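You operate a simulated robot arm through the tools that you are given. There is no shell and no other tool.

The job below is to be done with a simulated robot arm. You get a single attempt, and the scene is never put back.

JOB
The clamp was left open: fix it and leave the ready lamp green.
Fine: pull the slide out to clamp, then back in and locked; leave the depth dial and black knob. Where these are worked on the way, their far stop is far enough and under half their travel is too little: slide.

Only the result counts: the job must be done as asked and must still hold three seconds after the hand-in. Knocking over, shifting, dropping, spilling or breaking anything else fails it.

ROBOT AND FRAMES
A 7-joint arm with a two-finger parallel gripper, fixed in place. Base frame: the origin is at the foot of the arm, x ahead of it, y to its left, z up; the work surface is at about z = 0. Lengths are in m, angles in degrees, forces in N, time in s.
With the tool pointing down near the work surface it reaches from about 0.26 to 0.68 m from the base axis. Its first joint turns from -166.0 to 166.0 degrees. Payload 2.5 kg.
Tool frame: the origin (TCP) lies between the finger pads and is the grasp point; the fingertips stand 0.03 m ahead of it; z points along the fingers, y is the line along which they close. Largest opening 0.094 m; finger width 0.028, thickness 0.01; the body of the gripper, 0.05 by 0.096 m, starts 0.055 m behind the TCP.
Orientation is told as [roll, pitch, yaw] about the base's x, y, z axes, in that order, counted from this pose: with the fingers straight down and closing along the base's y, the tool's x points along the base's -x, its y along +y and its z along -z.

CONTROLS
- The arm moves only by the tool arm_command. Its arguments are lists of equal length, an entry for each row: "slide": the shift along the base's x, y, z in m, a list of three; "dr": the turn, a rotation vector about the base's x, y, z in degrees, a list of three. In form: {"slide": [[dx, dy, dz], ...], "dr": [[wx, wy, wz], ...]}. A call has 1 to 20 rows; each row is the pose to reach, as a shift and turn from the pose commanded when the call began. "fingers" is the finger opening in m, from 0 to 0.094, set as the call begins (left out, the last holds). Each row takes 0.2 s and may step no farther than 0.05 m and 8.6 degrees from the row before; otherwise, or with a gripper value out of range, the whole call is refused. A pose out of reach is approached as far as the arm can. The call stops where the force on the tool passes 90 N (or 10 N more than at its start, if that is more) or the arm is blocked; 0.2 s more then pass. The fingers move at their own pace (about 0.072 m/s each) and stop on an object; they squeeze with about 21 N. The grip force told is the motor's: it shows also when the fingers shut on nothing. Time passes only in rows, and 0.2 s behind the last, so rows that repeat a pose let the fingers close. The reply holds the time, the measured pose of the TCP, the force on the tool along the base axes, the opening and the grip force, in the units named above and with some noise, with the torque about the TCP (base axes, N m) and any sound that the robot's microphone picked up.
- Cameras (640 x 400 px; columns grow to the right, rows downward): "scene" is fixed at [0.0497, -0.6496, 0.7192]; the picture's right is [0.88, -0.47, 0.00], its down [-0.42, -0.79, -0.45] and it looks along [0.21, 0.40, -0.89] (base axes); focal length 333 px, centre (320, 200). "wrist" rides on the gripper at [0.076, 0.014, -0.102] in the tool frame; the picture's right is [-0.18, 0.98, 0.00], its down [-0.75, -0.14, -0.64] and it looks along [-0.63, -0.12, 0.77] (tool axes); focal length 243 px, centre (320, 200). There is no depth. A picture from a camera that has moved, and an enlarged one, comes with that camera's place and axes in the base frame and with its lens.
- camera(camera): a new picture of that camera. No time passes.
- enlarge(camera, box): a new picture of the part [left, top, right, bottom] of that camera's present view, enlarged. No time passes.
- close_job(): hands the job in; it is judged then, once.

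Places have to be worked out from the pictures, the camera data and where the tool is seen. Open the gripper and draw the arm clear of the work before you hand the job in, unless the task says otherwise.

The tools are called as a command line: name --argument value ..., lists and objects as JSON in quotes. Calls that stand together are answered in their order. arm_command: Moves the arm, as the interface text tells. Its arguments: {"type":"object","properties":{"slide":{"type":"array"},"dr":{"type":"array"},"fingers":{"type":"number"}},"required":["slide","dr"]} The other tools are called the same way: camera (camera) takes a picture; enlarge (camera, box) takes an enlarged picture of a part of a camera's view; close_job () hands the job in.

At the start:

```text
time_s: 0.0
eef_pos: [0.1712, -0.38, 0.3592]
tool_rot: [0.0, 0.1, 0.0]
force: [-0.6, 0.2, 0.5]
ft_torque: [0.0, 0.0, 0.01]
width: 0.094
gripper_force: 0.0
```

scene: 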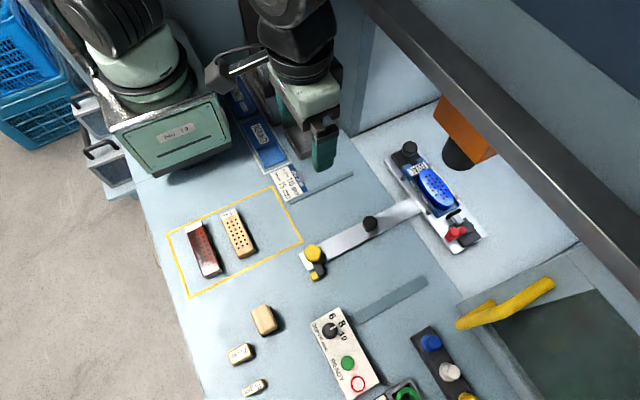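
wrist: 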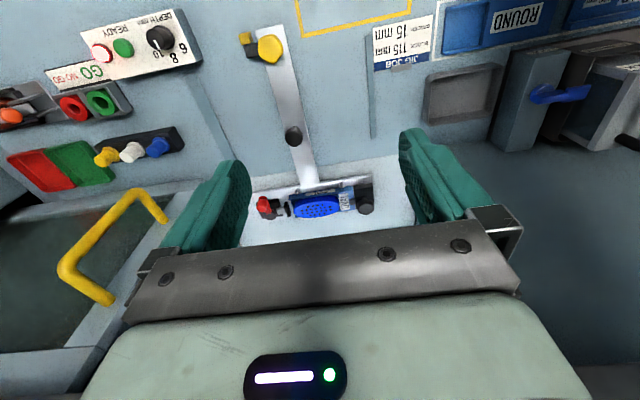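

I start by looking closely at the fixture with the slide, the dial panel and the lamps.

enlarge --camera "scene" --box '[280, 130, 500, 290]'

enlarge --camera "scene" --box '[290, 280, 500, 400]'

enlarge --camera "wrist" --box '[200, 0, 420, 240]'

enlarge --camera "wrist" --box '[0, 0, 220, 200]'

enlarge --camera "scene" --box '[180, 60, 400, 220]'

```text
2.50 times, centred on (390, 210) of scene
camera zoom: at [0.0497, -0.6496, 0.7192], right [0.88, -0.47, 0.0], down [-0.42, -0.79, -0.45], along [0.21, 0.4, -0.89], focal length 832 px, centre (145, 175)
```

zoom: 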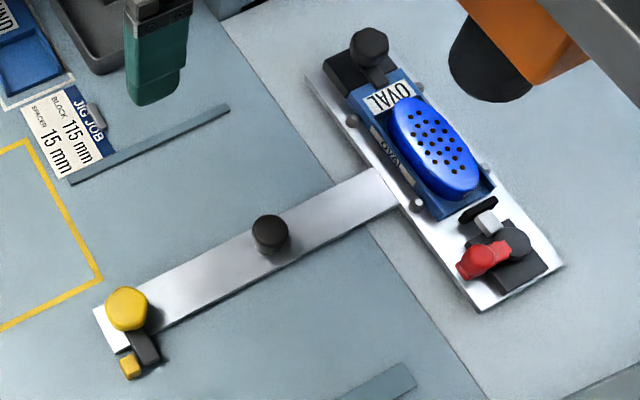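

```text
3.05 times, centred on (395, 340) of scene
camera zoom: at [0.0497, -0.6496, 0.7192], right [0.88, -0.47, 0.0], down [-0.42, -0.79, -0.45], along [0.21, 0.4, -0.89], focal length 1014 px, centre (91, -227)
```

zoom: 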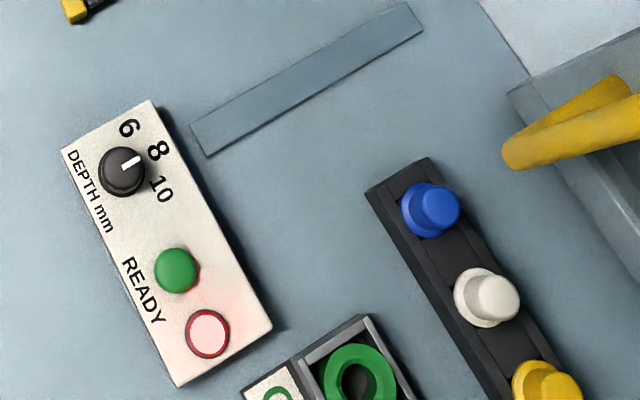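

```text
1.67 times, centred on (310, 120) of wrist
camera zoom: at [0.0954, -0.367, 0.4606], right [0.18, 0.98, 0.0], down [0.75, -0.14, 0.64], along [0.63, -0.12, -0.77], focal length 404 px, centre (337, 333)
```

zoom: 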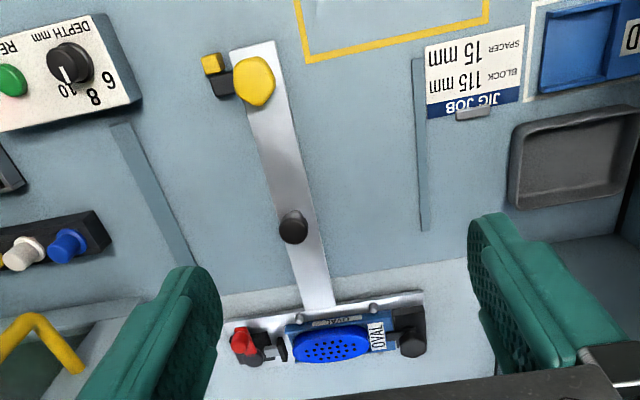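

```text
2.00 times, centred on (110, 100) of wrist
camera zoom: at [0.0954, -0.367, 0.4606], right [0.18, 0.98, 0.0], down [0.75, -0.14, 0.64], along [0.63, -0.12, -0.77], focal length 485 px, centre (740, 400)
```

zoom: 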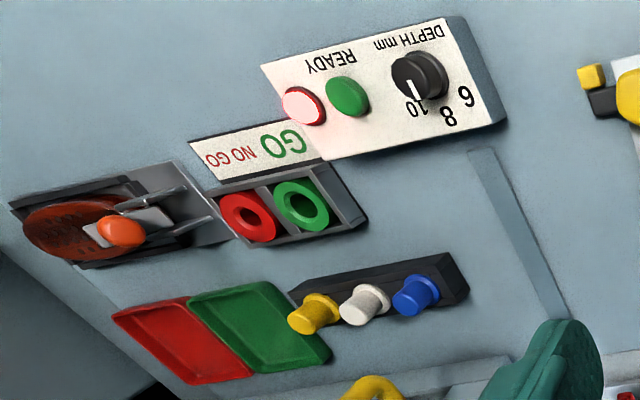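

```text
2.50 times, centred on (290, 140) of scene
camera zoom: at [0.0497, -0.6496, 0.7192], right [0.88, -0.47, 0.0], down [-0.42, -0.79, -0.45], along [0.21, 0.4, -0.89], focal length 832 px, centre (395, 350)
```

zoom: 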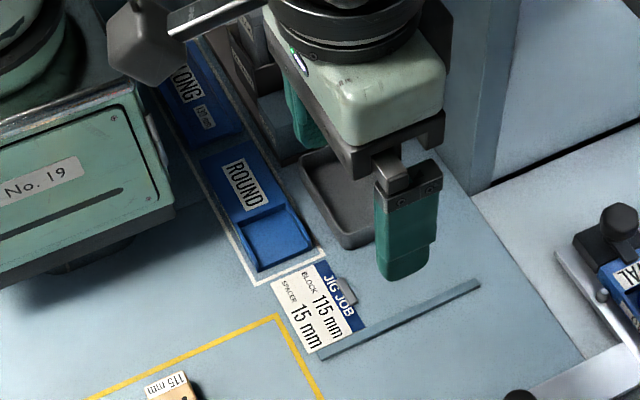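

The jig plate stands at about x 0.44, y -0.58…-0.31, with a bar running toward the base. A yellow knob (≈0.137, -0.45) and a small black-and-yellow latch sit at its near end, and a red clamp lever at ≈(0.43, -0.56). I move the wrist camera nearer to the bar end to understand the latch.

arm_command --slide '[[-0.03, -0.01, -0.03], [-0.06, -0.02, -0.06], [-0.09, -0.03, -0.09], [-0.11, -0.04, -0.12], [-0.11, -0.04, -0.12]]' --dr '[[0, 0, 0], [0, 0, 0], [0, 0, 0], [0, 0, 0], [0, 0, 0]]'

camera --camera "wrist"

camera --camera "scene"

```text
time_s: 1.2
eef_pos: [0.0606, -0.4208, 0.2373]
tool_rot: [0.0, 0.0, -0.1]
force: [0.2, -1.8, 0.2]
ft_torque: [0.0, 0.0, 0.01]
width: 0.0941
gripper_force: 0.1
```

```text
taken
camera wrist: at [-0.0153, -0.4069, 0.3398], right [0.18, 0.98, 0.0], down [0.75, -0.14, 0.64], along [0.63, -0.12, -0.77], focal length 243 px, centre (320, 200)
```

wrist: 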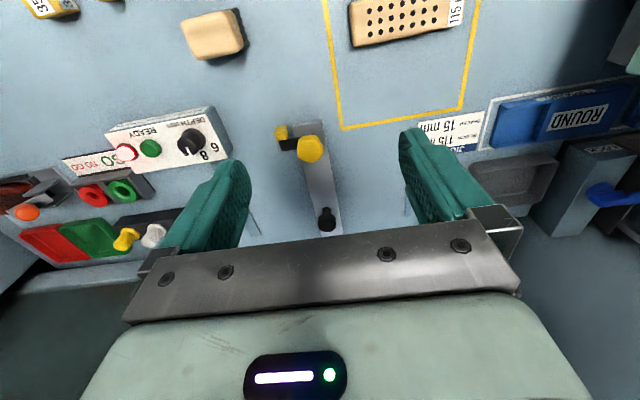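

```text
taken
```

scene: 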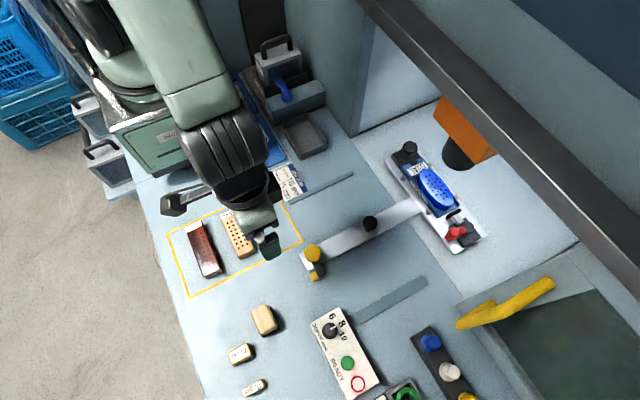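

Closer views of the bar end and latch.

enlarge --camera "wrist" --box '[250, 100, 380, 240]'

enlarge --camera "scene" --box '[280, 200, 400, 300]'

enlarge --camera "scene" --box '[380, 130, 500, 260]'

enlarge --camera "scene" --box '[230, 30, 360, 200]'

```text
2.86 times, centred on (315, 170) of wrist
camera zoom: at [-0.0153, -0.4069, 0.3398], right [0.18, 0.98, 0.0], down [0.75, -0.14, 0.64], along [0.63, -0.12, -0.77], focal length 693 px, centre (334, 286)
```

zoom: 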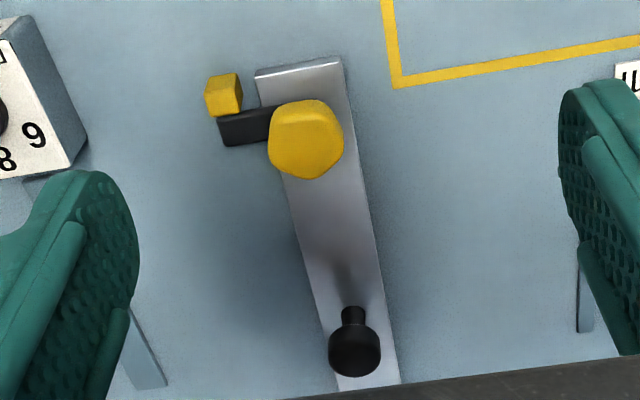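

```text
4.00 times, centred on (340, 250) of scene
camera zoom: at [0.0497, -0.6496, 0.7192], right [0.88, -0.47, 0.0], down [-0.42, -0.79, -0.45], along [0.21, 0.4, -0.89], focal length 1331 px, centre (240, 0)
```

zoom: 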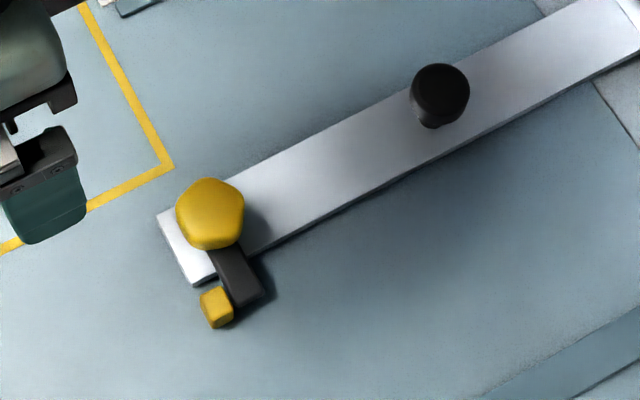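

```text
3.08 times, centred on (440, 195) of scene
camera zoom: at [0.0497, -0.6496, 0.7192], right [0.88, -0.47, 0.0], down [-0.42, -0.79, -0.45], along [0.21, 0.4, -0.89], focal length 1024 px, centre (-49, 215)
```

zoom: 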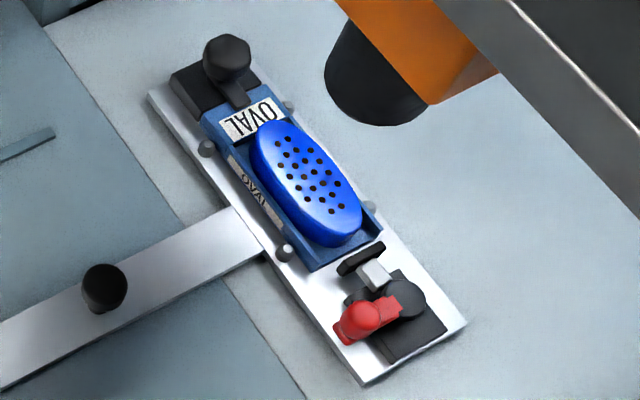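

```text
2.35 times, centred on (295, 115) of scene
camera zoom: at [0.0497, -0.6496, 0.7192], right [0.88, -0.47, 0.0], down [-0.42, -0.79, -0.45], along [0.21, 0.4, -0.89], focal length 783 px, centre (379, 400)
```

zoom: 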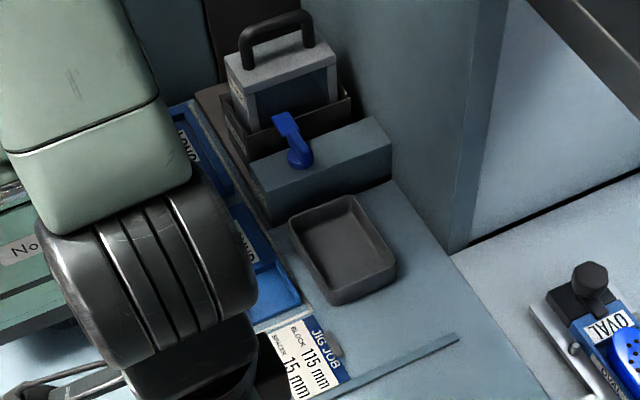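

The enlarged pictures keep sharp detail, so I zoom tighter on the latch and on the clamp.

enlarge --camera "wrist" --box '[270, 115, 340, 165]'

enlarge --camera "scene" --box '[295, 235, 340, 285]'

enlarge --camera "scene" --box '[430, 195, 490, 250]'

enlarge --camera "scene" --box '[385, 135, 445, 190]'

enlarge --camera "scene" --box '[345, 190, 440, 260]'

```text
8.00 times, centred on (305, 140) of wrist
camera zoom: at [-0.0153, -0.4069, 0.3398], right [0.18, 0.98, 0.0], down [0.75, -0.14, 0.64], along [0.63, -0.12, -0.77], focal length 1941 px, centre (440, 680)
```

zoom: 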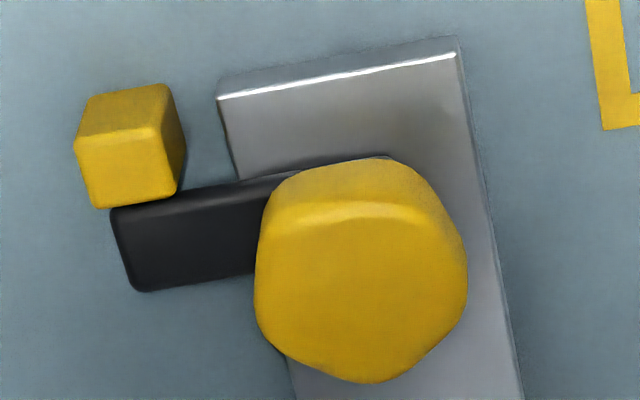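

```text
8.00 times, centred on (318, 260) of scene
camera zoom: at [0.0497, -0.6496, 0.7192], right [0.88, -0.47, 0.0], down [-0.42, -0.79, -0.45], along [0.21, 0.4, -0.89], focal length 2662 px, centre (340, -280)
```

zoom: 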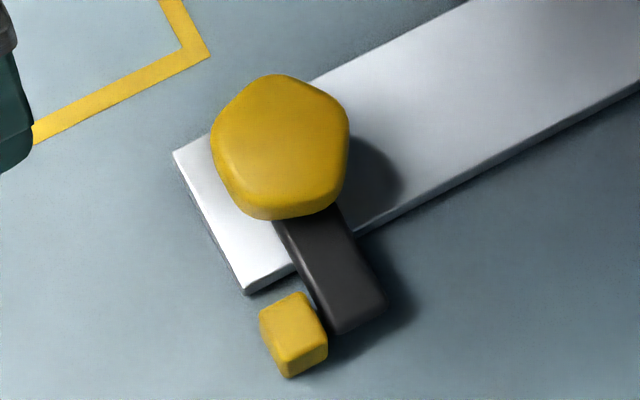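

```text
7.27 times, centred on (460, 222) of scene
camera zoom: at [0.0497, -0.6496, 0.7192], right [0.88, -0.47, 0.0], down [-0.42, -0.79, -0.45], along [0.21, 0.4, -0.89], focal length 2420 px, centre (-698, 36)
```

zoom: 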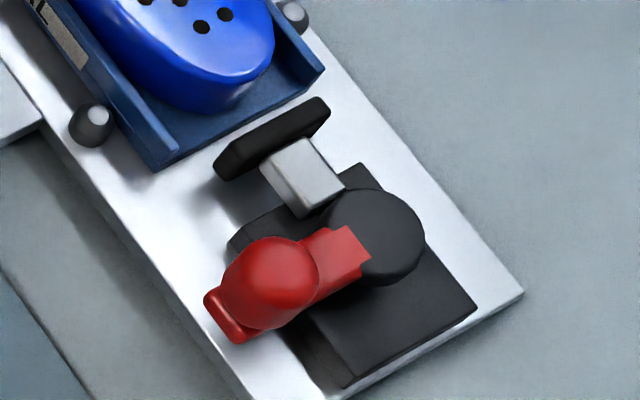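

```text
7.27 times, centred on (415, 162) of scene
camera zoom: at [0.0497, -0.6496, 0.7192], right [0.88, -0.47, 0.0], down [-0.42, -0.79, -0.45], along [0.21, 0.4, -0.89], focal length 2420 px, centre (-371, 473)
```

zoom: 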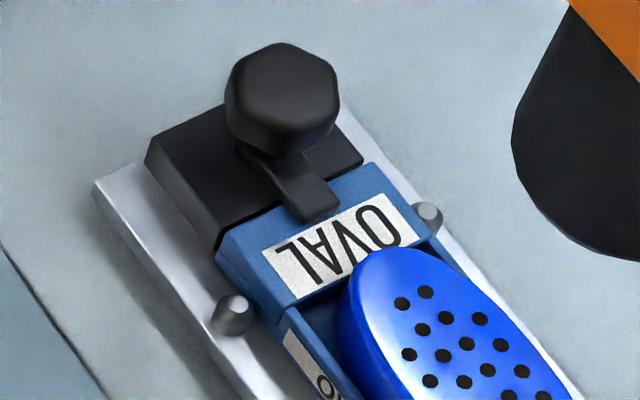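

```text
5.71 times, centred on (392, 225) of scene
camera zoom: at [0.0497, -0.6496, 0.7192], right [0.88, -0.47, 0.0], down [-0.42, -0.79, -0.45], along [0.21, 0.4, -0.89], focal length 1902 px, centre (-94, 57)
```

zoom: 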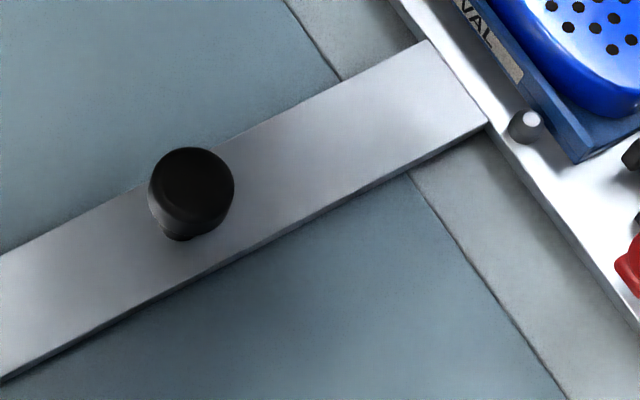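

The arrangement looks clear now. The yellow star knob on the bar swings a black latch arm that sits behind the yellow post and stops the slide moving toward -x. The black mushroom is the slide's handle, and the black knob on the plate is the nest clamp, which I leave alone. I bring the gripper above the yellow knob, turned -90° so the fingers straddle it along x, clear of the latch arm.

arm_command --slide '[[0.007, -0.003, 0], [0.014, -0.006, 0], [0.021, -0.009, 0], [0.028, -0.012, 0], [0.035, -0.015, 0], [0.042, -0.018, 0], [0.049, -0.021, 0], [0.056, -0.024, 0], [0.063, -0.027, 0], [0.07, -0.03, -0.02], [0.076, -0.03, -0.06], [0.076, -0.03, -0.09]]' --dr '[[0, 0, -8.2], [0, 0, -16.4], [0, 0, -24.6], [0, 0, -32.8], [0, 0, -41], [0, 0, -49.2], [0, 0, -57.4], [0, 0, -65.6], [0, 0, -73.8], [0, 0, -82], [0, 0, -90], [0, 0, -90]]'

camera --camera "wrist"

enlarge --camera "scene" --box '[260, 190, 380, 300]'

```text
time_s: 3.8
eef_pos: [0.137, -0.4485, 0.1496]
tool_rot: [0.0, -0.1, -90.1]
force: [-0.5, -0.6, -0.3]
ft_torque: [0.01, 0.02, -0.02]
width: 0.0942
gripper_force: 0.2
```

```text
taken
camera wrist: at [0.1519, -0.3725, 0.2506], right [0.98, -0.19, 0.0], down [-0.14, -0.75, 0.64], along [-0.12, -0.63, -0.77], focal length 243 px, centre (320, 200)
```

wrist: 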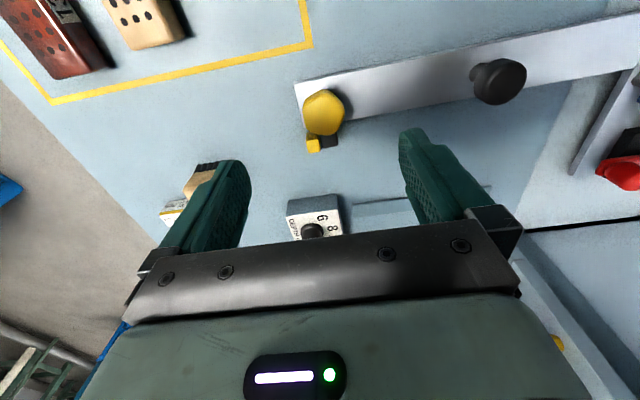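

```text
3.64 times, centred on (320, 245) of scene
camera zoom: at [0.0497, -0.6496, 0.7192], right [0.88, -0.47, 0.0], down [-0.42, -0.79, -0.45], along [0.21, 0.4, -0.89], focal length 1210 px, centre (320, 36)
```

zoom: 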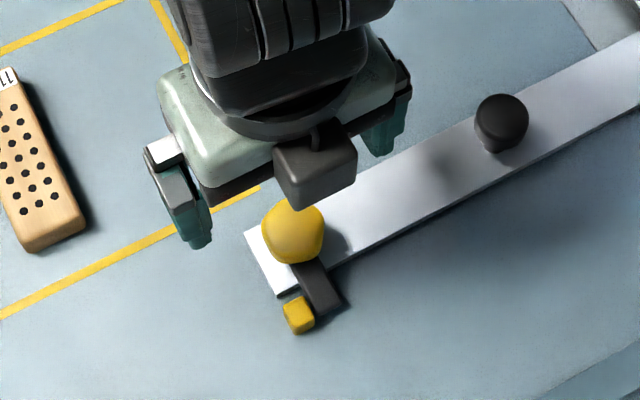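

The knob centre comes out at about (0.139, -0.449, 0.042). I zoom in for its height before going down.

enlarge --camera "wrist" --box '[285, 70, 365, 160]'

```text
4.44 times, centred on (325, 115) of wrist
camera zoom: at [0.1519, -0.3725, 0.2506], right [0.98, -0.19, 0.0], down [-0.14, -0.75, 0.64], along [-0.12, -0.63, -0.77], focal length 1078 px, centre (298, 578)
```

zoom: 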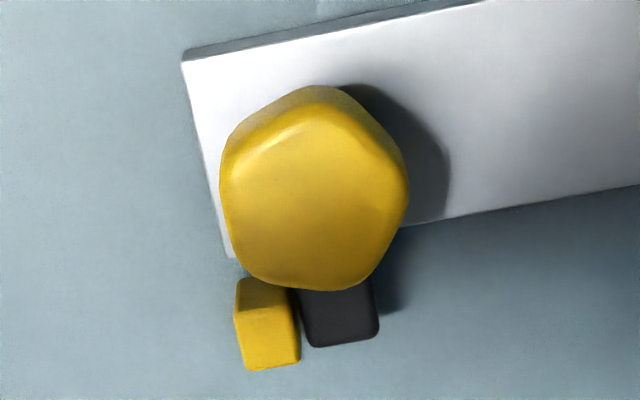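

I lower to TCP z ≈ 0.055, with the tips about 0.01 above the bar, centred on the knob.

arm_command --slide '[[0.001, 0, -0.03], [0.001, 0, -0.06], [0.001, 0, -0.08], [0.001, 0, -0.094], [0.001, 0, -0.094]]' --dr '[[0, 0, 0], [0, 0, 0], [0, 0, 0], [0, 0, 0], [0, 0, 0]]'

enlarge --camera "scene" --box '[270, 200, 370, 300]'

camera --camera "wrist"

```text
time_s: 5.0
eef_pos: [0.1372, -0.4512, 0.0562]
tool_rot: [0.1, 0.0, -90.1]
force: [0.5, -0.7, -0.2]
ft_torque: [-0.01, -0.01, -0.02]
width: 0.0937
gripper_force: 0.0
```

```text
4.00 times, centred on (320, 250) of scene
camera zoom: at [0.0497, -0.6496, 0.7192], right [0.88, -0.47, 0.0], down [-0.42, -0.79, -0.45], along [0.21, 0.4, -0.89], focal length 1331 px, centre (320, 0)
```

zoom: 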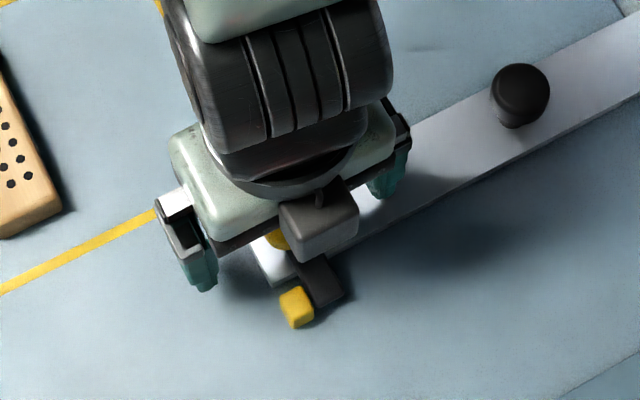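

```text
taken
camera wrist: at [0.1521, -0.3752, 0.1579], right [0.98, -0.19, 0.0], down [-0.14, -0.75, 0.64], along [-0.12, -0.63, -0.77], focal length 243 px, centre (320, 200)
```

wrist: 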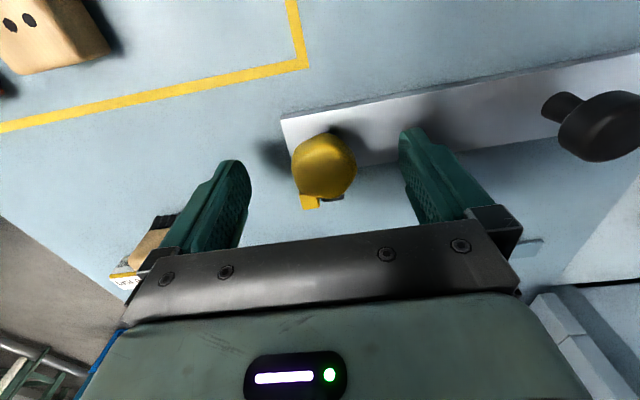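

The knob reads (0.140, -0.447) from here, so I shift 3 mm and close on it.

arm_command --slide '[[0.002, 0.003, 0], [0.002, 0.003, 0], [0.002, 0.003, 0], [0.002, 0.003, 0], [0.002, 0.003, 0]]' --dr '[[0, 0, 0], [0, 0, 0], [0, 0, 0], [0, 0, 0], [0, 0, 0]]' --fingers 0.015

camera --camera "wrist"

```text
time_s: 6.2
eef_pos: [0.1396, -0.4471, 0.0563]
tool_rot: [0.0, -0.1, -90.0]
force: [3.5, 0.3, -3.4]
ft_torque: [-0.08, -0.06, 0.02]
width: 0.0376
gripper_force: 45.2
```

```text
taken
camera wrist: at [0.1542, -0.3714, 0.1581], right [0.98, -0.18, 0.0], down [-0.14, -0.75, 0.64], along [-0.12, -0.63, -0.77], focal length 243 px, centre (320, 200)
```

wrist: 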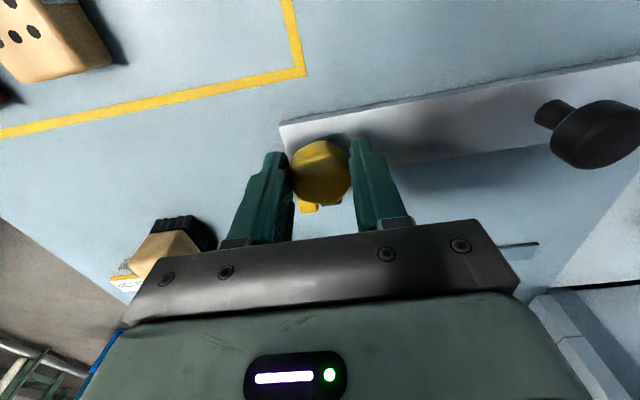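

The knob is gripped at 37.6 mm. I turn it counter-clockwise in a first part (25°), watching torque, since the post blocks the other way.

arm_command --slide '[[0, 0, 0], [0, 0, 0], [0, 0, 0], [0, 0, 0], [0, 0, 0]]' --dr '[[0, 0, 6], [0, 0, 12], [0, 0, 18], [0, 0, 25], [0, 0, 25]]'

enlarge --camera "scene" --box '[270, 200, 370, 300]'

camera --camera "wrist"

```text
time_s: 7.4
eef_pos: [0.1386, -0.448, 0.0552]
tool_rot: [0.0, 0.1, -65.1]
force: [-8.9, 19.6, 38.8]
ft_torque: [0.34, 0.16, 0.03]
width: 0.0374
gripper_force: 45.1
```

```text
4.00 times, centred on (320, 250) of scene
camera zoom: at [0.0497, -0.6496, 0.7192], right [0.88, -0.47, 0.0], down [-0.42, -0.79, -0.45], along [0.21, 0.4, -0.89], focal length 1331 px, centre (320, 0)
```

zoom: 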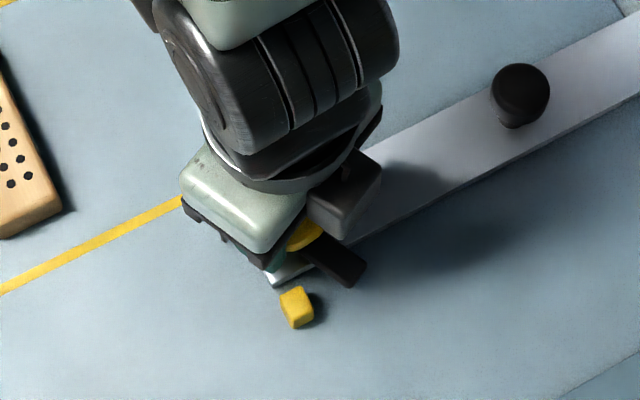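

```text
taken
camera wrist: at [0.12, -0.3735, 0.1567], right [0.97, 0.25, 0.0], down [0.19, -0.74, 0.64], along [0.16, -0.62, -0.77], focal length 243 px, centre (320, 200)
```

wrist: 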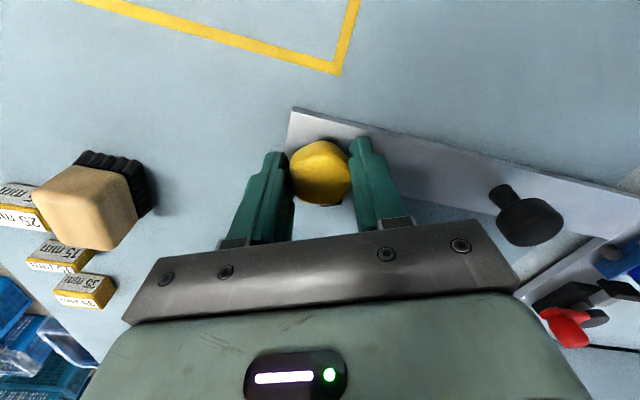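

The arm swings clear of the post. I ease the vertical load by 1 mm and turn on to 90°.

arm_command --slide '[[0, 0.0005, 0.001], [0, 0.0005, 0.001], [0, 0.0005, 0.001], [0, 0.0005, 0.001], [0, 0.0005, 0.001], [0, 0.0005, 0.001], [0, 0.0005, 0.001], [0, 0.0005, 0.001], [0, 0.0005, 0.001]]' --dr '[[0, 0, 8], [0, 0, 16], [0, 0, 24], [0, 0, 32], [0, 0, 40], [0, 0, 48], [0, 0, 56], [0, 0, 64], [0, 0, 64]]'

enlarge --camera "scene" --box '[270, 200, 370, 300]'

camera --camera "wrist"

```text
time_s: 9.4
eef_pos: [0.1389, -0.4498, 0.0566]
tool_rot: [-0.2, 0.2, -1.1]
force: [-19.0, -35.3, -28.5]
ft_torque: [-0.57, 0.52, -0.04]
width: 0.0376
gripper_force: 44.6
```

```text
4.00 times, centred on (320, 250) of scene
camera zoom: at [0.0497, -0.6496, 0.7192], right [0.88, -0.47, 0.0], down [-0.42, -0.79, -0.45], along [0.21, 0.4, -0.89], focal length 1331 px, centre (320, 0)
```

zoom: 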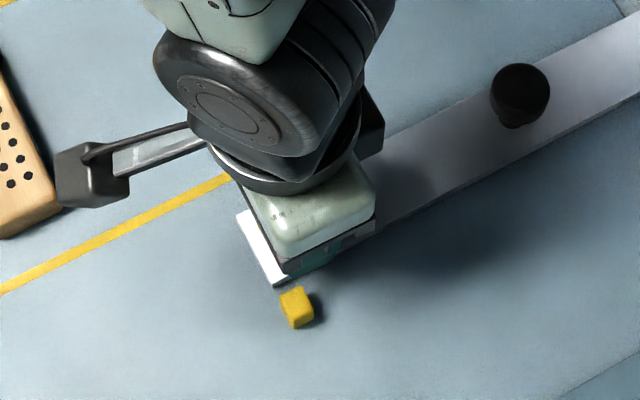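

```text
taken
camera wrist: at [0.0629, -0.4339, 0.1579], right [0.2, 0.98, -0.01], down [0.75, -0.15, 0.64], along [0.63, -0.13, -0.77], focal length 243 px, centre (320, 200)
```

wrist: 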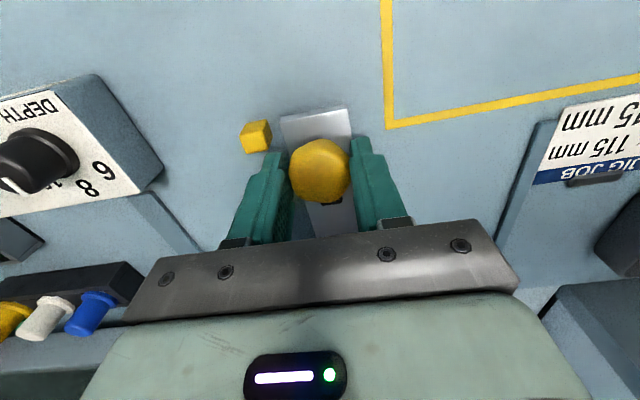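

The latch arm now lies along the bar, free of the post. The post is too near the finger for pulling with this knob, so I let go, rise, turn back to -90° and move over the black mushroom handle at ≈(0.277, -0.45).

arm_command --slide '[[0, 0, 0], [0, 0, 0], [0, 0, 0], [0, 0, 0.03], [0, 0, 0.07], [0, 0, 0.11]]' --dr '[[0, 0, 0], [0, 0, 0], [0, 0, 0], [0, 0, 0], [0, 0, 0], [0, 0, 0]]' --fingers 0.06

arm_command --slide '[[0.012, 0, 0], [0.024, 0, 0], [0.036, 0, 0], [0.048, 0, 0], [0.06, 0, 0], [0.072, 0, 0], [0.084, 0, 0], [0.096, 0, 0], [0.108, 0, 0], [0.12, 0, 0], [0.138, 0, 0], [0.138, 0, 0]]' --dr '[[0, 0, -8.2], [0, 0, -16.4], [0, 0, -24.6], [0, 0, -32.8], [0, 0, -41], [0, 0, -49.2], [0, 0, -57.4], [0, 0, -65.6], [0, 0, -73.8], [0, 0, -82], [0, 0, -89], [0, 0, -89]]' --fingers 0.09

camera --camera "wrist"

camera --camera "scene"

```text
time_s: 10.8
eef_pos: [0.1384, -0.4447, 0.1658]
tool_rot: [0.1, 0.0, -0.9]
force: [0.3, -1.0, 0.2]
ft_torque: [0.02, -0.03, 0.0]
width: 0.06
gripper_force: 0.1
```

```text
time_s: 13.4
eef_pos: [0.2783, -0.4475, 0.1657]
tool_rot: [0.1, 0.0, -90.2]
force: [-0.6, 0.4, 0.0]
ft_torque: [0.0, 0.01, 0.03]
width: 0.0899
gripper_force: 0.0
```

```text
taken
camera wrist: at [0.292, -0.3721, 0.2669], right [0.98, -0.19, 0.0], down [-0.14, -0.75, 0.64], along [-0.12, -0.63, -0.77], focal length 243 px, centre (320, 200)
```

wrist: 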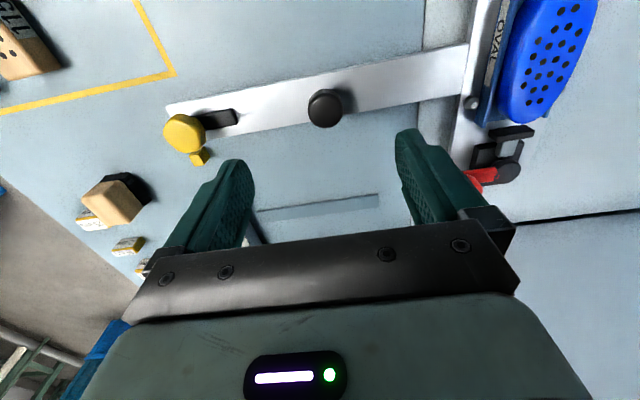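

```text
taken
```

scene: 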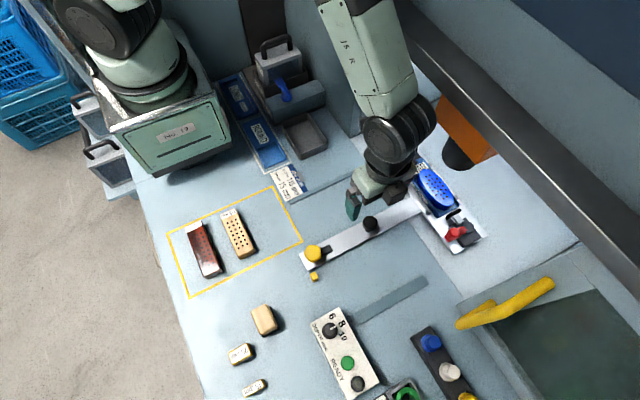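

The handle reads ≈(0.280, -0.448). I lower onto it, fingers to either side along x, and close.

arm_command --slide '[[0.002, 0, -0.04], [0.002, 0, -0.08], [0.002, 0, -0.108], [0.002, 0, -0.108]]' --dr '[[0, 0, 0], [0, 0, 0], [0, 0, 0], [0, 0, 0]]'

arm_command --slide '[[0, 0, 0], [0, 0, 0], [0, 0, 0], [0, 0, 0], [0, 0, 0]]' --dr '[[0, 0, 0], [0, 0, 0], [0, 0, 0], [0, 0, 0], [0, 0, 0]]' --fingers 0.01

camera --camera "wrist"

enlarge --camera "scene" --box '[290, 300, 400, 400]'

```text
time_s: 14.4
eef_pos: [0.2778, -0.4467, 0.0582]
tool_rot: [-0.1, 0.0, -90.1]
force: [0.6, 0.3, -0.1]
ft_torque: [0.03, 0.01, 0.0]
width: 0.0901
gripper_force: 0.0
```

```text
time_s: 15.6
eef_pos: [0.2792, -0.4478, 0.0585]
tool_rot: [0.0, 0.1, -90.0]
force: [6.1, 1.9, -2.4]
ft_torque: [-0.59, -0.39, 0.12]
width: 0.0314
gripper_force: 45.2
```

```text
taken
camera wrist: at [0.2937, -0.3721, 0.1596], right [0.98, -0.18, 0.0], down [-0.14, -0.75, 0.64], along [-0.12, -0.63, -0.77], focal length 243 px, centre (320, 200)
```

wrist: 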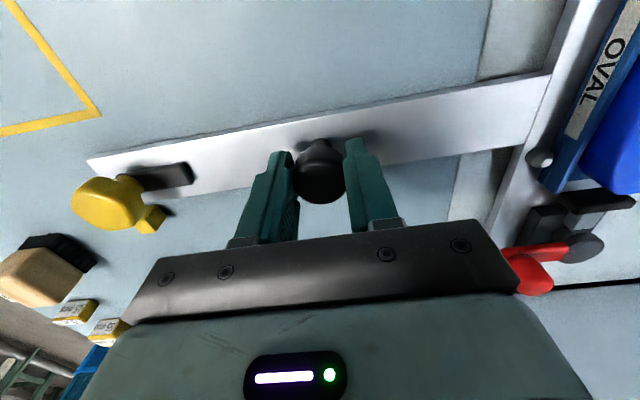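

```text
4.00 times, centred on (345, 350) of scene
camera zoom: at [0.0497, -0.6496, 0.7192], right [0.88, -0.47, 0.0], down [-0.42, -0.79, -0.45], along [0.21, 0.4, -0.89], focal length 1331 px, centre (220, -400)
```

zoom: 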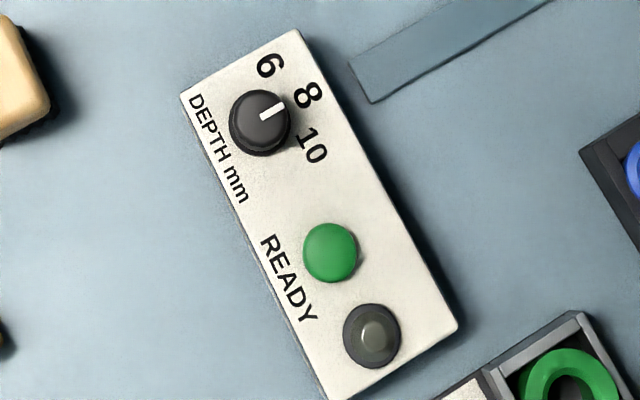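

Handle is held. With the lock released the lamp went dark, which fits a lamp that judges the locked state. I pull the slide toward -x in small steps at first.

arm_command --slide '[[-0.01, 0, 0], [-0.02, 0, 0], [-0.03, 0, 0], [-0.04, 0, 0]]' --dr '[[0, 0, 0], [0, 0, 0], [0, 0, 0], [0, 0, 0]]'

camera --camera "scene"

```text
time_s: 16.6
eef_pos: [0.2384, -0.4483, 0.0579]
tool_rot: [-0.1, -0.1, -90.1]
force: [0.8, -13.1, -26.1]
ft_torque: [0.23, 0.12, -0.11]
width: 0.0315
gripper_force: 44.8
```

```text
taken
```

scene: 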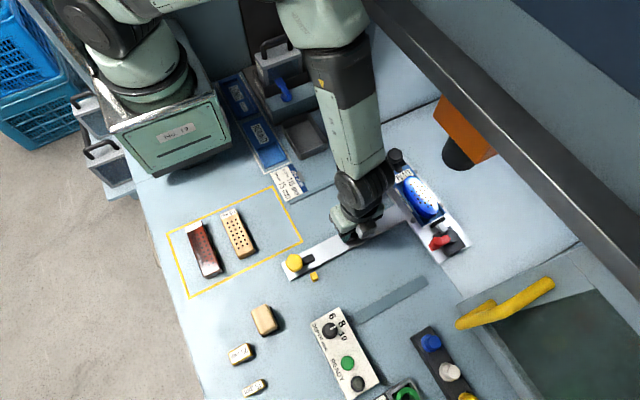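

The slide runs freely. I keep pulling at 0.01 m per row and let the end stop show itself in the force.

arm_command --slide '[[-0.01, 0, 0.001], [-0.02, 0, 0.001], [-0.03, 0, 0.001], [-0.04, 0, 0.001], [-0.05, 0, 0.001], [-0.06, 0, 0.001], [-0.07, 0, 0.001], [-0.08, 0, 0.001], [-0.09, 0, 0.001]]' --dr '[[0, 0, 0], [0, 0, 0], [0, 0, 0], [0, 0, 0], [0, 0, 0], [0, 0, 0], [0, 0, 0], [0, 0, 0], [0, 0, 0]]'

camera --camera "scene"

camera --camera "wrist"

```text
time_s: 18.6
eef_pos: [0.1528, -0.447, 0.0585]
tool_rot: [0.1, 0.2, -90.1]
force: [1.3, 13.9, 19.4]
ft_torque: [0.09, 0.1, -0.15]
width: 0.0314
gripper_force: 45.5
```

```text
taken
```

scene: 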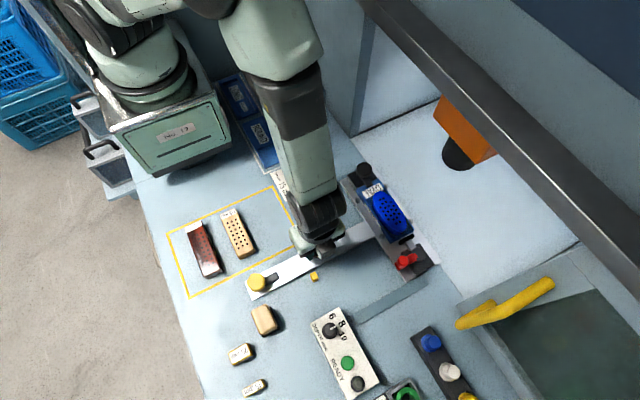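

```text
taken
camera wrist: at [0.1665, -0.3718, 0.1612], right [0.98, -0.18, 0.0], down [-0.14, -0.76, 0.64], along [-0.12, -0.63, -0.77], focal length 243 px, centre (320, 200)
```

wrist: 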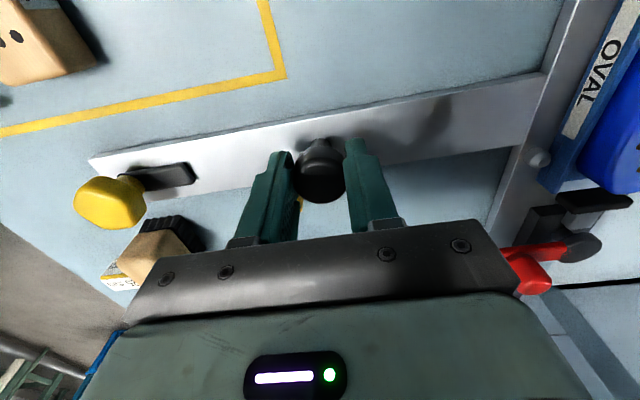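

It has moved about 0.127 m with no stop yet and the way is clear. I continue.

arm_command --slide '[[-0.01, 0, 0], [-0.02, 0, 0], [-0.03, 0, 0], [-0.04, 0, 0], [-0.05, 0, 0], [-0.06, 0, 0]]' --dr '[[0, 0, 0], [0, 0, 0], [0, 0, 0], [0, 0, 0], [0, 0, 0], [0, 0, 0]]'

camera --camera "scene"

```text
time_s: 20.0
eef_pos: [0.0902, -0.4482, 0.0593]
tool_rot: [0.0, -0.1, -90.1]
force: [0.3, 8.8, -8.7]
ft_torque: [-0.62, 0.18, -0.12]
width: 0.0313
gripper_force: 44.8
```

```text
taken
```

scene: 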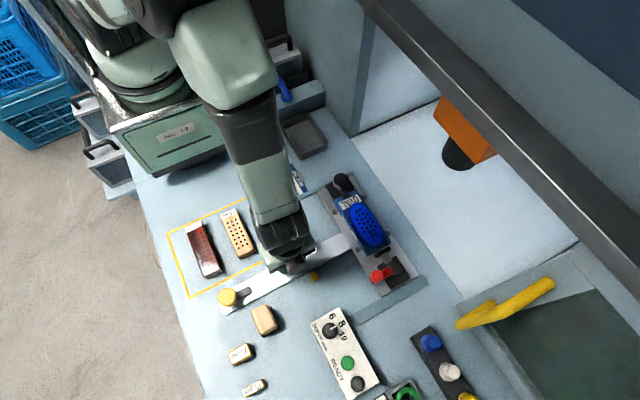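

Still free; I continue slowly toward the end stop.

arm_command --slide '[[-0.008, 0, 0], [-0.016, 0, 0], [-0.024, 0, 0], [-0.032, 0, 0], [-0.04, 0, 0]]' --dr '[[0, 0, 0], [0, 0, 0], [0, 0, 0], [0, 0, 0], [0, 0, 0]]'

camera --camera "scene"

```text
time_s: 21.2
eef_pos: [0.0484, -0.4465, 0.0587]
tool_rot: [0.0, 0.0, -90.1]
force: [-0.7, -5.3, -35.0]
ft_torque: [0.21, 0.08, -0.02]
width: 0.0314
gripper_force: 45.6
```

```text
taken
```

scene: 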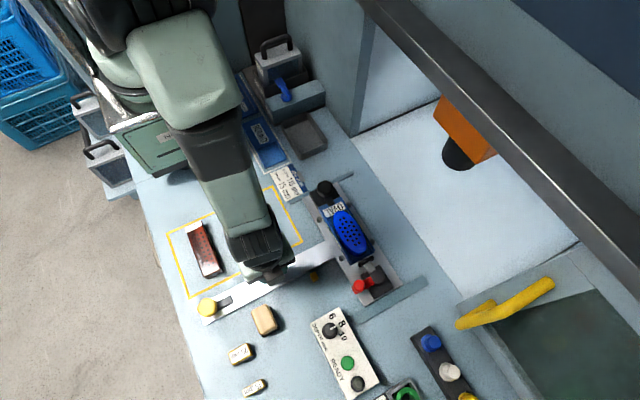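

Travel is now 0.231 m and the plate's near edge is at ≈0.18, close to the ends of the guide strips. I go on in 5 mm steps to find the stop.

arm_command --slide '[[-0.005, 0, 0.001], [-0.01, 0, 0.001], [-0.015, 0, 0.001], [-0.02, 0, 0.001], [-0.025, 0, 0.001]]' --dr '[[0, 0, 0], [0, 0, 0], [0, 0, 0], [0, 0, 0], [0, 0, 0]]'

camera --camera "scene"

enlarge --camera "scene" --box '[290, 170, 430, 320]'

```text
time_s: 22.4
eef_pos: [0.0251, -0.4473, 0.0605]
tool_rot: [0.0, 0.1, -90.1]
force: [-3.1, 3.6, 0.1]
ft_torque: [1.24, 0.02, 0.15]
width: 0.0313
gripper_force: 45.1
```

```text
taken
```

scene: 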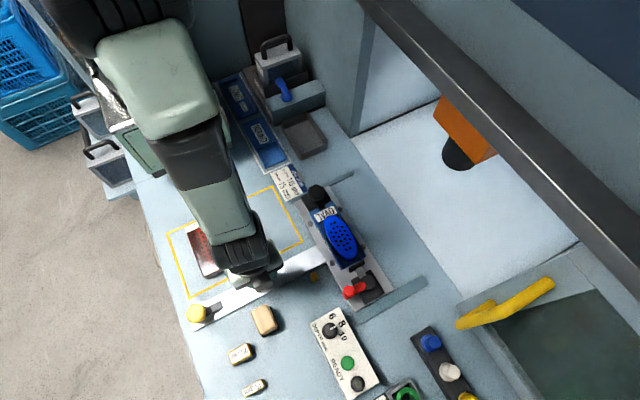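

```text
2.67 times, centred on (360, 245) of scene
camera zoom: at [0.0497, -0.6496, 0.7192], right [0.88, -0.47, 0.0], down [-0.42, -0.79, -0.45], along [0.21, 0.4, -0.89], focal length 887 px, centre (213, 80)
```

zoom: 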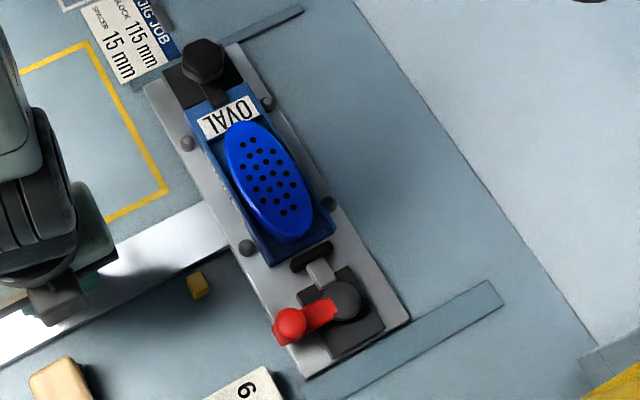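

Still free at 0.254 m. I take a few more 2 mm steps, as the post at x ≈ 0.127 must not be hit by the plate (edge ≈0.155).

arm_command --slide '[[-0.002, 0, -0.001], [-0.004, 0, -0.001], [-0.006, 0, -0.001], [-0.008, 0, -0.001], [-0.01, 0, -0.001]]' --dr '[[0, 0, 0], [0, 0, 0], [0, 0, 0], [0, 0, 0], [0, 0, 0]]'

enlarge --camera "scene" --box '[290, 170, 430, 320]'

```text
time_s: 23.6
eef_pos: [0.0196, -0.4469, 0.0594]
tool_rot: [0.4, -0.1, -89.7]
force: [29.6, 12.5, 38.4]
ft_torque: [0.21, -0.87, 0.15]
width: 0.0316
gripper_force: 45.0
```

```text
2.67 times, centred on (360, 245) of scene
camera zoom: at [0.0497, -0.6496, 0.7192], right [0.88, -0.47, 0.0], down [-0.42, -0.79, -0.45], along [0.21, 0.4, -0.89], focal length 887 px, centre (213, 80)
```

zoom: 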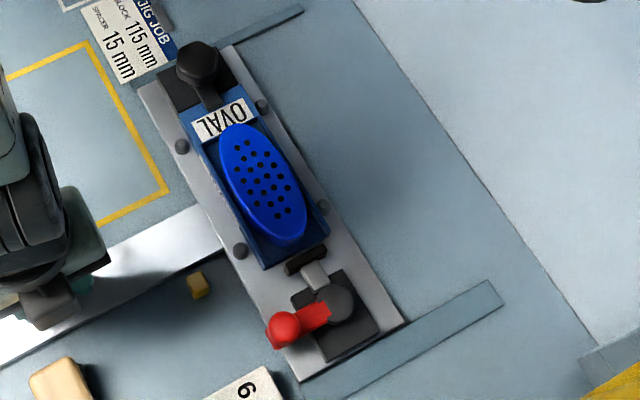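

The force rose at x ≈ 0.020 (travel ≈ 0.26 m), so that's the far stop. I release the handle, rise, and move to view the red clamp, whose pivot is near (0.204, -0.56) with the handle end at ≈(0.16, -0.555).

arm_command --slide '[[0.003, 0, 0], [0.003, 0, 0], [0.003, 0, 0], [0.003, 0, 0.03], [0.003, 0, 0.07], [0.003, 0, 0.11], [0.003, 0, 0.15]]' --dr '[[0, 0, 0], [0, 0, 0], [0, 0, 0], [0, 0, 0], [0, 0, 0], [0, 0, 0], [0, 0, 0]]' --fingers 0.07

arm_command --slide '[[0.04, 0, 0], [0.08, 0, 0], [0.12, 0, 0], [0.155, 0, 0], [0.155, 0, 0]]' --dr '[[0, 0, 0], [0, 0, 0], [0, 0, 0], [0, 0, 0], [0, 0, 0]]'

camera --camera "wrist"

camera --camera "scene"

```text
time_s: 25.2
eef_pos: [0.0189, -0.4448, 0.2101]
tool_rot: [-0.1, 0.0, -89.9]
force: [0.4, 0.4, -0.1]
ft_torque: [0.02, 0.01, -0.01]
width: 0.07
gripper_force: 0.0
```

```text
time_s: 26.4
eef_pos: [0.1741, -0.448, 0.2108]
tool_rot: [0.0, 0.0, -90.1]
force: [0.4, -0.1, -0.6]
ft_torque: [-0.02, -0.03, -0.02]
width: 0.0701
gripper_force: 0.1
```

```text
taken
camera wrist: at [0.1889, -0.372, 0.3127], right [0.98, -0.19, 0.0], down [-0.14, -0.75, 0.64], along [-0.12, -0.63, -0.77], focal length 243 px, centre (320, 200)
```

wrist: 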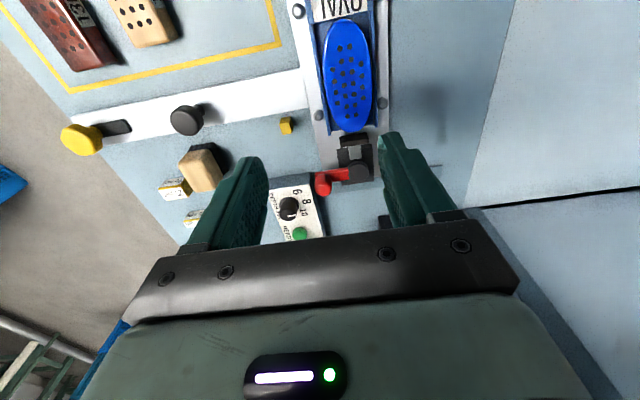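

```text
taken
```

scene: 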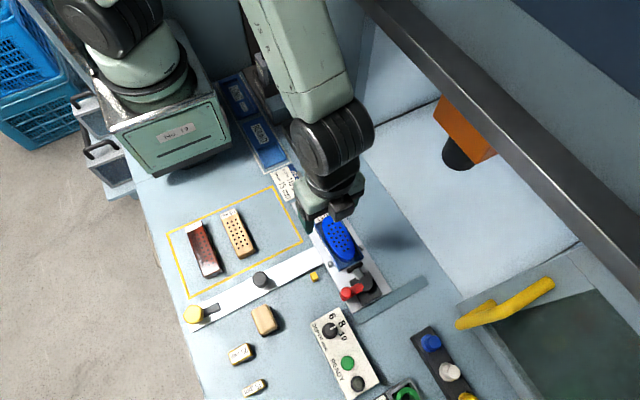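

enlarge --camera "wrist" --box '[295, 115, 395, 205]'

enlarge --camera "scene" --box '[325, 255, 395, 315]'

enlarge --camera "scene" --box '[290, 205, 360, 265]'

```text
4.44 times, centred on (345, 160) of wrist
camera zoom: at [0.1889, -0.372, 0.3127], right [0.98, -0.19, 0.0], down [-0.14, -0.75, 0.64], along [-0.12, -0.63, -0.77], focal length 1078 px, centre (209, 378)
```

zoom: 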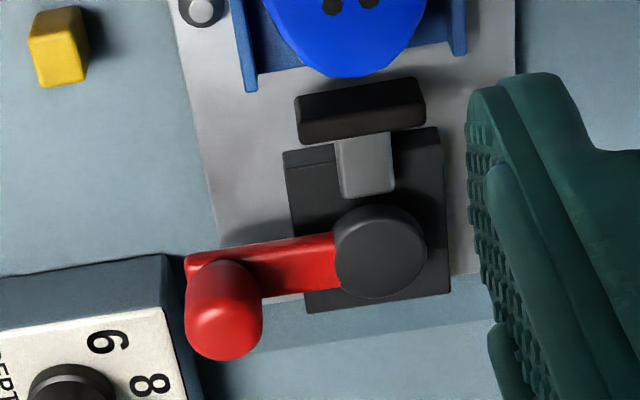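

```text
6.67 times, centred on (360, 285) of scene
camera zoom: at [0.0497, -0.6496, 0.7192], right [0.88, -0.47, 0.0], down [-0.42, -0.79, -0.45], along [0.21, 0.4, -0.89], focal length 2218 px, centre (53, -367)
```

zoom: 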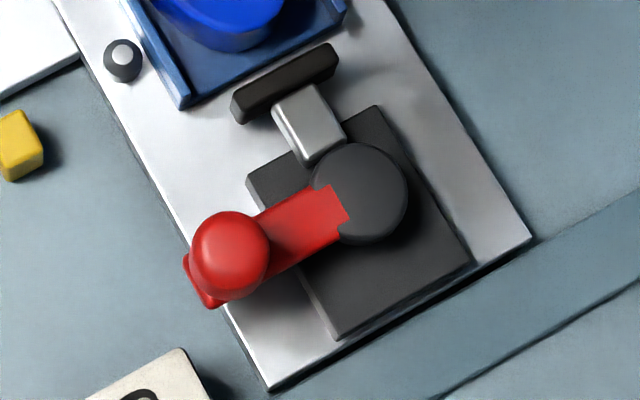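

```text
6.67 times, centred on (325, 235) of scene
camera zoom: at [0.0497, -0.6496, 0.7192], right [0.88, -0.47, 0.0], down [-0.42, -0.79, -0.45], along [0.21, 0.4, -0.89], focal length 2218 px, centre (287, -33)
```

zoom: 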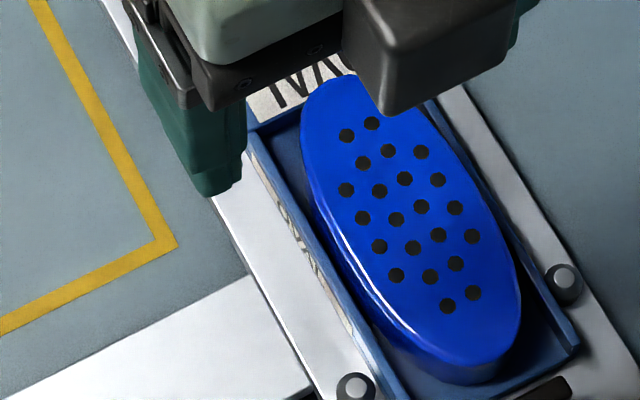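

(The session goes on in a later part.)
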